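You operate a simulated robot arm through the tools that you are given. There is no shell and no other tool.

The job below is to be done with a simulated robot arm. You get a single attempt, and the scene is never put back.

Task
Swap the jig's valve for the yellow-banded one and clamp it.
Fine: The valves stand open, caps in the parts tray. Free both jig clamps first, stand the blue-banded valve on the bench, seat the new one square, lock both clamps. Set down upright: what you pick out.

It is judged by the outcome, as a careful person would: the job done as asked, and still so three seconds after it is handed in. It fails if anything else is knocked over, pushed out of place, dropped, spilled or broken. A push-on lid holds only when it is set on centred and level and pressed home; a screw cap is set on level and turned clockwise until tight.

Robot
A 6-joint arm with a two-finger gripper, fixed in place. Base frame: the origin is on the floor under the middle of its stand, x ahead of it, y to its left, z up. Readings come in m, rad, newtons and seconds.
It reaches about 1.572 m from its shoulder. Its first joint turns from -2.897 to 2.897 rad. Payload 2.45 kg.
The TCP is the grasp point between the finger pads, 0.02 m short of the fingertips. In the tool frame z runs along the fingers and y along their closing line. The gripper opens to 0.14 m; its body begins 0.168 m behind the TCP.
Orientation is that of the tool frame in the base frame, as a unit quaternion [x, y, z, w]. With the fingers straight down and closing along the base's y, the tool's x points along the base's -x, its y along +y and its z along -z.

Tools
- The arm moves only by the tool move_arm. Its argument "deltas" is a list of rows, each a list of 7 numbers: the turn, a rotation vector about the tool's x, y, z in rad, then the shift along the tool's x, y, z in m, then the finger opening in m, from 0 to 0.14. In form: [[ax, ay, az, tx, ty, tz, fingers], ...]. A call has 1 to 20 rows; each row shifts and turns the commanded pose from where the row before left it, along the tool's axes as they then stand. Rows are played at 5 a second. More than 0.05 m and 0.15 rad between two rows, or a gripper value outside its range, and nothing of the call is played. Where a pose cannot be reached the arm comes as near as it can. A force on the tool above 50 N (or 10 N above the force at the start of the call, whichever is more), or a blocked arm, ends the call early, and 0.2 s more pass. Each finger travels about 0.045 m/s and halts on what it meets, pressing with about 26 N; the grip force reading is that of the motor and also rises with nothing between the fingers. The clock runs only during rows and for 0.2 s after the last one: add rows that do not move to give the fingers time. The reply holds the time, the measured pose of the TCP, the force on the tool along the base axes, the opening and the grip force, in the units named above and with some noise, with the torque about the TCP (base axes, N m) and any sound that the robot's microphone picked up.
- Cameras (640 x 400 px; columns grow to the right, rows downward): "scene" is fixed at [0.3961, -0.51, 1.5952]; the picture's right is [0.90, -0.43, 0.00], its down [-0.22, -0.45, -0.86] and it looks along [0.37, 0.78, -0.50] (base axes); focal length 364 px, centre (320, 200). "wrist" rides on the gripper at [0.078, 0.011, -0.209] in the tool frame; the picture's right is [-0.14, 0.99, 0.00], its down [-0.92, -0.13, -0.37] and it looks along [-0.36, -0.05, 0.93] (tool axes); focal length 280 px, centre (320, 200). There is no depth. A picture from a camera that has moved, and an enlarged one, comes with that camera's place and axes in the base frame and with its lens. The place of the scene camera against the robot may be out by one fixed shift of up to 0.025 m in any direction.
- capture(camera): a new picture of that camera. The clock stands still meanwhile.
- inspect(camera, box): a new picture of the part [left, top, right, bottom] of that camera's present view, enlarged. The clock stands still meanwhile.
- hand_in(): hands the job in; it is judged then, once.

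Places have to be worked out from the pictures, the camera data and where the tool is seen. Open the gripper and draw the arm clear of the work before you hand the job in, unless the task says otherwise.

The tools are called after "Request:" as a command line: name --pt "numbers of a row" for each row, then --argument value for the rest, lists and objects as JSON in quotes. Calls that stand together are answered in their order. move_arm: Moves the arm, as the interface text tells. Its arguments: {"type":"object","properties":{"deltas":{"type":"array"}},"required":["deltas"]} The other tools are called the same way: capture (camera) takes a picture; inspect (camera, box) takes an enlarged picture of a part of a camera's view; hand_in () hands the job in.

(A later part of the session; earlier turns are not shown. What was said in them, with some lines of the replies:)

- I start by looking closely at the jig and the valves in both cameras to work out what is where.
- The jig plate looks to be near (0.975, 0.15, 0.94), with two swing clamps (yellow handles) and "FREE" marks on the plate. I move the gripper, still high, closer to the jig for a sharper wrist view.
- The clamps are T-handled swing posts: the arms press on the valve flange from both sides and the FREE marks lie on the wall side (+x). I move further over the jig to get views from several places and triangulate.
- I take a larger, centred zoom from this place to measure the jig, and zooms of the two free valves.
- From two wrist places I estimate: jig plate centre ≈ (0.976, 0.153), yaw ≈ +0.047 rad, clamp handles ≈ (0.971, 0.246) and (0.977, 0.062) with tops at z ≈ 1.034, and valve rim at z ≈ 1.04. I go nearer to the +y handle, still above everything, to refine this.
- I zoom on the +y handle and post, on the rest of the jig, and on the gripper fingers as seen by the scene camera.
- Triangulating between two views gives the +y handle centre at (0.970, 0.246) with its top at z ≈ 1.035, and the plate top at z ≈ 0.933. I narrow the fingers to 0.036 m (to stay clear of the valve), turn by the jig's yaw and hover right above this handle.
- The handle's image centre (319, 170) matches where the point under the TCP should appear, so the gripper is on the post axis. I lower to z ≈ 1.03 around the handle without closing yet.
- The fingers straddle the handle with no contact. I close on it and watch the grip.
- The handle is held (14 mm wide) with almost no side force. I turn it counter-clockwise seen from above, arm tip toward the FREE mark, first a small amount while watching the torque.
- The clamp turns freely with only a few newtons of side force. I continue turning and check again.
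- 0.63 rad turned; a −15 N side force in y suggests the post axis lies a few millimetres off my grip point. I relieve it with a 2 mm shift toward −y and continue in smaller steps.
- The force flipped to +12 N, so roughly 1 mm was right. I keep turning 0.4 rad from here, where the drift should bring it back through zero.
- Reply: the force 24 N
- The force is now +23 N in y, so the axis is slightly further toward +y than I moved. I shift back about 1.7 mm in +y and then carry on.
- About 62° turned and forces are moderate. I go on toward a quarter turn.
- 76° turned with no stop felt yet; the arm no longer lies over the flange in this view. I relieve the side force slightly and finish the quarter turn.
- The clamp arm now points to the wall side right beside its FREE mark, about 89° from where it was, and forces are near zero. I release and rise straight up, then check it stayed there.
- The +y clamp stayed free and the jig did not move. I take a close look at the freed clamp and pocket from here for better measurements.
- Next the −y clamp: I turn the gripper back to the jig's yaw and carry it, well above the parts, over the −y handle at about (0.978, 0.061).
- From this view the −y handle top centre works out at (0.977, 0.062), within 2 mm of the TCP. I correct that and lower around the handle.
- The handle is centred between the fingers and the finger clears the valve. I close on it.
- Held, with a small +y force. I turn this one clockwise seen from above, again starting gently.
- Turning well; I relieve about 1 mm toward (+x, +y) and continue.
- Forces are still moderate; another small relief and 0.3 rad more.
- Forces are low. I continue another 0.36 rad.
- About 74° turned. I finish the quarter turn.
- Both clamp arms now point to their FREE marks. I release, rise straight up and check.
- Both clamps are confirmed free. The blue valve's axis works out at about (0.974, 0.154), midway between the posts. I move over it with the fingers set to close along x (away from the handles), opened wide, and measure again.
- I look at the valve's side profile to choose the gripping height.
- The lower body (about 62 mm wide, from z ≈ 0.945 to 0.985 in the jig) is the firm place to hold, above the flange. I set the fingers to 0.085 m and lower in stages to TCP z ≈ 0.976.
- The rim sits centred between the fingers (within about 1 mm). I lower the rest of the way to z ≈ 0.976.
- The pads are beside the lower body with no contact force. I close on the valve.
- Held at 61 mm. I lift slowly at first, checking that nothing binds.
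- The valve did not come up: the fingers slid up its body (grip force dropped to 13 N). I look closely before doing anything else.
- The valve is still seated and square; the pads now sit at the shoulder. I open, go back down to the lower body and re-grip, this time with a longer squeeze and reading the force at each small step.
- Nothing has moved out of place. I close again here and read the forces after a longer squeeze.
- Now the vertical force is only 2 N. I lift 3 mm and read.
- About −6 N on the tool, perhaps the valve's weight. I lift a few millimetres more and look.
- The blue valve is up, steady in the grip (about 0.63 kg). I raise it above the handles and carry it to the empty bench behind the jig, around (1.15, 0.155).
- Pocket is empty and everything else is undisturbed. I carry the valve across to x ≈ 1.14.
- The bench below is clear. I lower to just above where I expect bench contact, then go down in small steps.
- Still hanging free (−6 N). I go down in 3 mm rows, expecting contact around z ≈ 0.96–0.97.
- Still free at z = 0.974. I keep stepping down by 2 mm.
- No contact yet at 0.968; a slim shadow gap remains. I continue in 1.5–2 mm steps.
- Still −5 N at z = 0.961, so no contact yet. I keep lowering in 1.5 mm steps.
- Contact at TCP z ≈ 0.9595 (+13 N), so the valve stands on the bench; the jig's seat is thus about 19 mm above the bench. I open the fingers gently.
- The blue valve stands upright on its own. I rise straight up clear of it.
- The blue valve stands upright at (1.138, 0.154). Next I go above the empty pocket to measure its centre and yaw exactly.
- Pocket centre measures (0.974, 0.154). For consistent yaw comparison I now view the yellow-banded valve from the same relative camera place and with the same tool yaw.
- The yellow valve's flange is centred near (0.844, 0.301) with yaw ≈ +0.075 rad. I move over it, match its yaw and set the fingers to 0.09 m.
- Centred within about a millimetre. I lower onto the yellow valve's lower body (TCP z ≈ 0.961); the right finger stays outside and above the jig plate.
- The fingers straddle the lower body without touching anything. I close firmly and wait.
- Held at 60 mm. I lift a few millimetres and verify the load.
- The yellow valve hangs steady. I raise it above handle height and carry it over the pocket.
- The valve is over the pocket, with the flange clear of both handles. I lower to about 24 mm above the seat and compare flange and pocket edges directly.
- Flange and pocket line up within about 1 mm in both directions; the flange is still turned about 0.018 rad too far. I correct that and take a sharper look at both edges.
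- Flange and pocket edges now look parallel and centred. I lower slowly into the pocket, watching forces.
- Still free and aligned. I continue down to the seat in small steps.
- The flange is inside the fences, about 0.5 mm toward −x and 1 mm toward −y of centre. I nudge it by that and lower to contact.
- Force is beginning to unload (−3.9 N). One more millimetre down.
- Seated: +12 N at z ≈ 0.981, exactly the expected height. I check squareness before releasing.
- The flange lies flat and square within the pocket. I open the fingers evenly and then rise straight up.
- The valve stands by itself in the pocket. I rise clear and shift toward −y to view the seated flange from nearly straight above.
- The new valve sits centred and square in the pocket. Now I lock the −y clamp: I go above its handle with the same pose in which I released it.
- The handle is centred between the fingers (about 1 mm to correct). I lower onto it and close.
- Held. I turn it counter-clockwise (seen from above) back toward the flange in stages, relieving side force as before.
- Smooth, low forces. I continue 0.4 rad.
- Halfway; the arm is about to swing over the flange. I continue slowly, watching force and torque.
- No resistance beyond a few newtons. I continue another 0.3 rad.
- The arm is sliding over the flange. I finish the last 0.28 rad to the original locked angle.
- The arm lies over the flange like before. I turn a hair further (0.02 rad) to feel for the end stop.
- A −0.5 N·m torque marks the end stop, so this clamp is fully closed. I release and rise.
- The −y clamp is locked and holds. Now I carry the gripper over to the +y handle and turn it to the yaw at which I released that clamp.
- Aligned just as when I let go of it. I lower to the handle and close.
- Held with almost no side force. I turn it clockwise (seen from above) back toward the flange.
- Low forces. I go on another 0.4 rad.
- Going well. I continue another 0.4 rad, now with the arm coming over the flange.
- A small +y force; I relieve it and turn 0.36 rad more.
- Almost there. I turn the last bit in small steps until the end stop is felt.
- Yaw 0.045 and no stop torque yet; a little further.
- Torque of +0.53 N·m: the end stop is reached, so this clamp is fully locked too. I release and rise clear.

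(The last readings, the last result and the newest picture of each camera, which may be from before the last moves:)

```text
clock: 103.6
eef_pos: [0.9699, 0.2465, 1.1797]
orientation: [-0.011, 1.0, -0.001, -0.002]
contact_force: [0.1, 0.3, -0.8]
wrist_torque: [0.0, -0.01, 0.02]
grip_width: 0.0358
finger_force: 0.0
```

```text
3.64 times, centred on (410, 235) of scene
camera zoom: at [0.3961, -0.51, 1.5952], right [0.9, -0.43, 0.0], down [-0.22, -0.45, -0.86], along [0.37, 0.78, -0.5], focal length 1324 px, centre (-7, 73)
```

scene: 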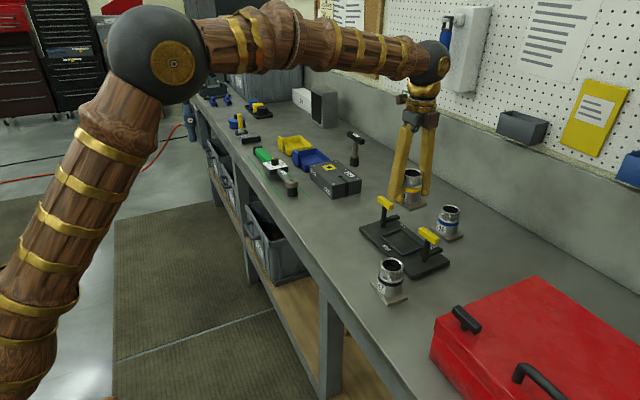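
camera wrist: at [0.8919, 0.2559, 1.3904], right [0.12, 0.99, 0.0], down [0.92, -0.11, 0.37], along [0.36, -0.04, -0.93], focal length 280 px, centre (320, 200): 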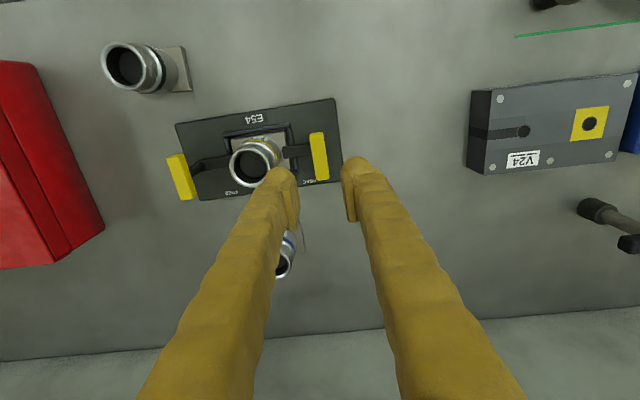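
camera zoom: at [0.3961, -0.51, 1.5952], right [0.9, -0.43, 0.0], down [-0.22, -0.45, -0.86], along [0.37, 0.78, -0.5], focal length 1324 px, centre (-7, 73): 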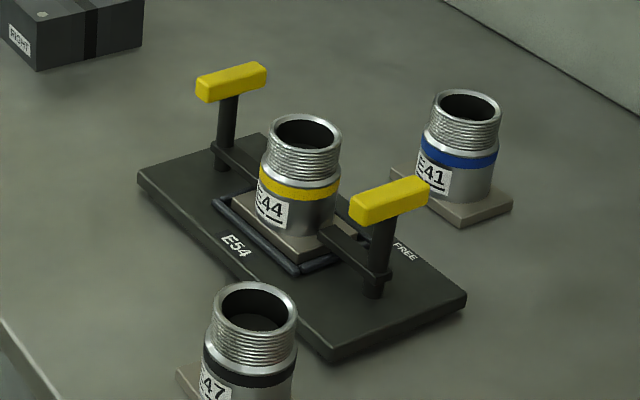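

Both clamps are over the flange and locked, and the blue valve stands on the bench. I open the gripper and draw the arm back and up, clear of the work.

Request:
move_arm --pt "0 0 0 0 0 -0.03 0.08" --pt "0 0 0 0.03 0 -0.03 0.12" --pt "0 0 0 0.04 0 -0.022 0.14" --pt "0 0 0 0.04 0 -0.022 0.14" --pt "0 0 0 0.04 0 -0.022 0.14" --pt "0 0 0 0.04 0 -0.022 0.14" --pt "0 0 0 0.04 0 -0.01 0.14" --pt "0 0 0 0.04 0 0 0.14" --pt "0 0 0 0.04 0 0 0.14" --pt "0 0 0 0 0 0 0.14" --pt "0 0 0 0 0 0 0.14"

Request:
capture --camera "scene"

Request:
capture --camera "wrist"

Request:
inspect --camera "wrist" --box '[200, 160, 400, 340]'

Request:
inspect --camera "scene" --box '[350, 190, 440, 280]'

```text
clock: 106.0
eef_pos: [0.6626, 0.2379, 1.3373]
orientation: [-0.011, 1.0, 0.0, -0.002]
contact_force: [1.3, 0.0, -0.5]
wrist_torque: [0.0, -0.04, 0.01]
grip_width: 0.14
finger_force: 0.0
```

```text
taken
```

scene: 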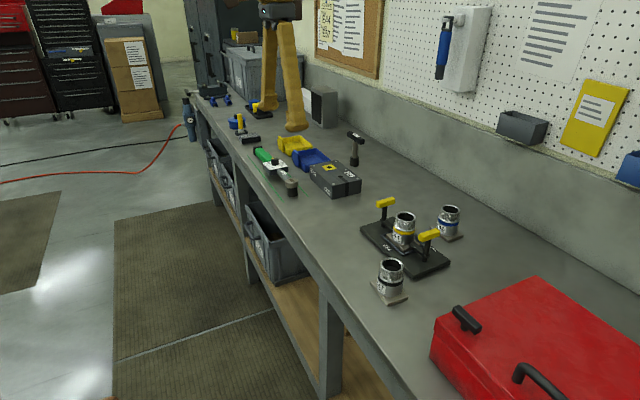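

```text
taken
camera wrist: at [0.5846, 0.2487, 1.5474], right [0.12, 0.99, 0.0], down [0.92, -0.11, 0.37], along [0.36, -0.04, -0.93], focal length 280 px, centre (320, 200)
```

wrist: 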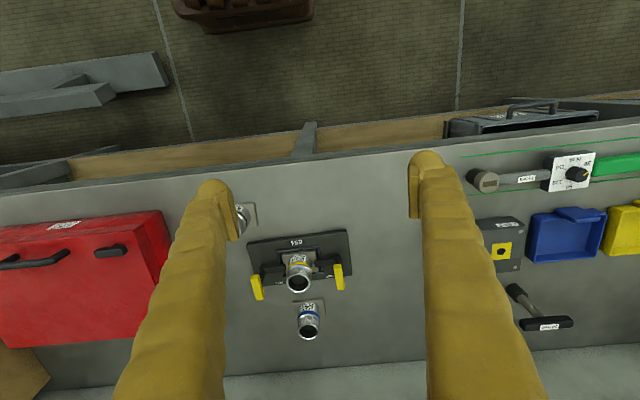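

```text
2.22 times, centred on (300, 250) of wrist
camera zoom: at [0.5846, 0.2487, 1.5474], right [0.12, 0.99, 0.0], down [0.92, -0.11, 0.37], along [0.36, -0.04, -0.93], focal length 623 px, centre (364, 89)
```

zoom: 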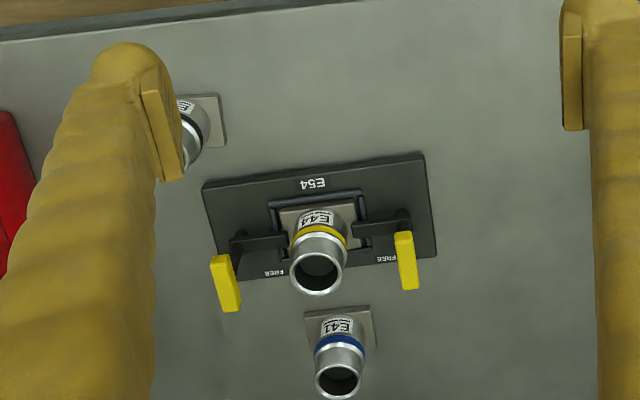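

```text
4.44 times, centred on (395, 235) of scene
camera zoom: at [0.3961, -0.51, 1.5952], right [0.9, -0.43, 0.0], down [-0.22, -0.45, -0.86], along [0.37, 0.78, -0.5], focal length 1618 px, centre (-13, 44)
```

zoom: 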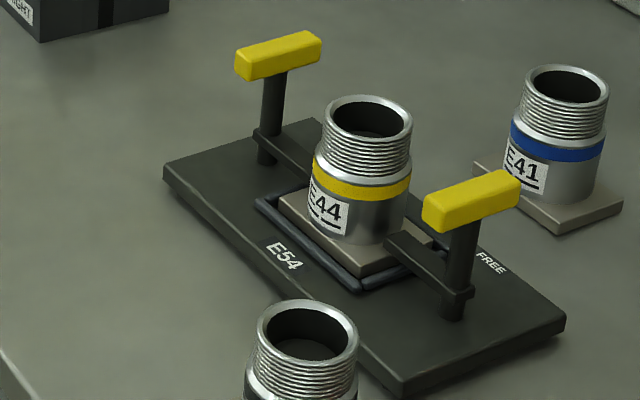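

The yellow-banded valve is seated square in the jig with both clamp arms locked over its flange. The blue-banded valve stands upright on the bench, nothing else has moved, and the arm is clear with the gripper open, so I hand the job in.

Request:
hand_in

```text
The job is handed in.
```

The yellow-banded valve (E44) is now in the jig, seated square, with both clamps locked over its flange. I turned each clamp until I felt its end stop.

The blue-banded valve (E41) stands upright on the bench behind the jig, toward the wall. My first grip on it slipped and the fingers slid up its body. It stayed seated, so I gripped it again and it lifted out cleanly.

The last pictures show nothing else knocked or shifted. I left the caps in the parts tray and drew the arm back with the gripper open before handing the job in.
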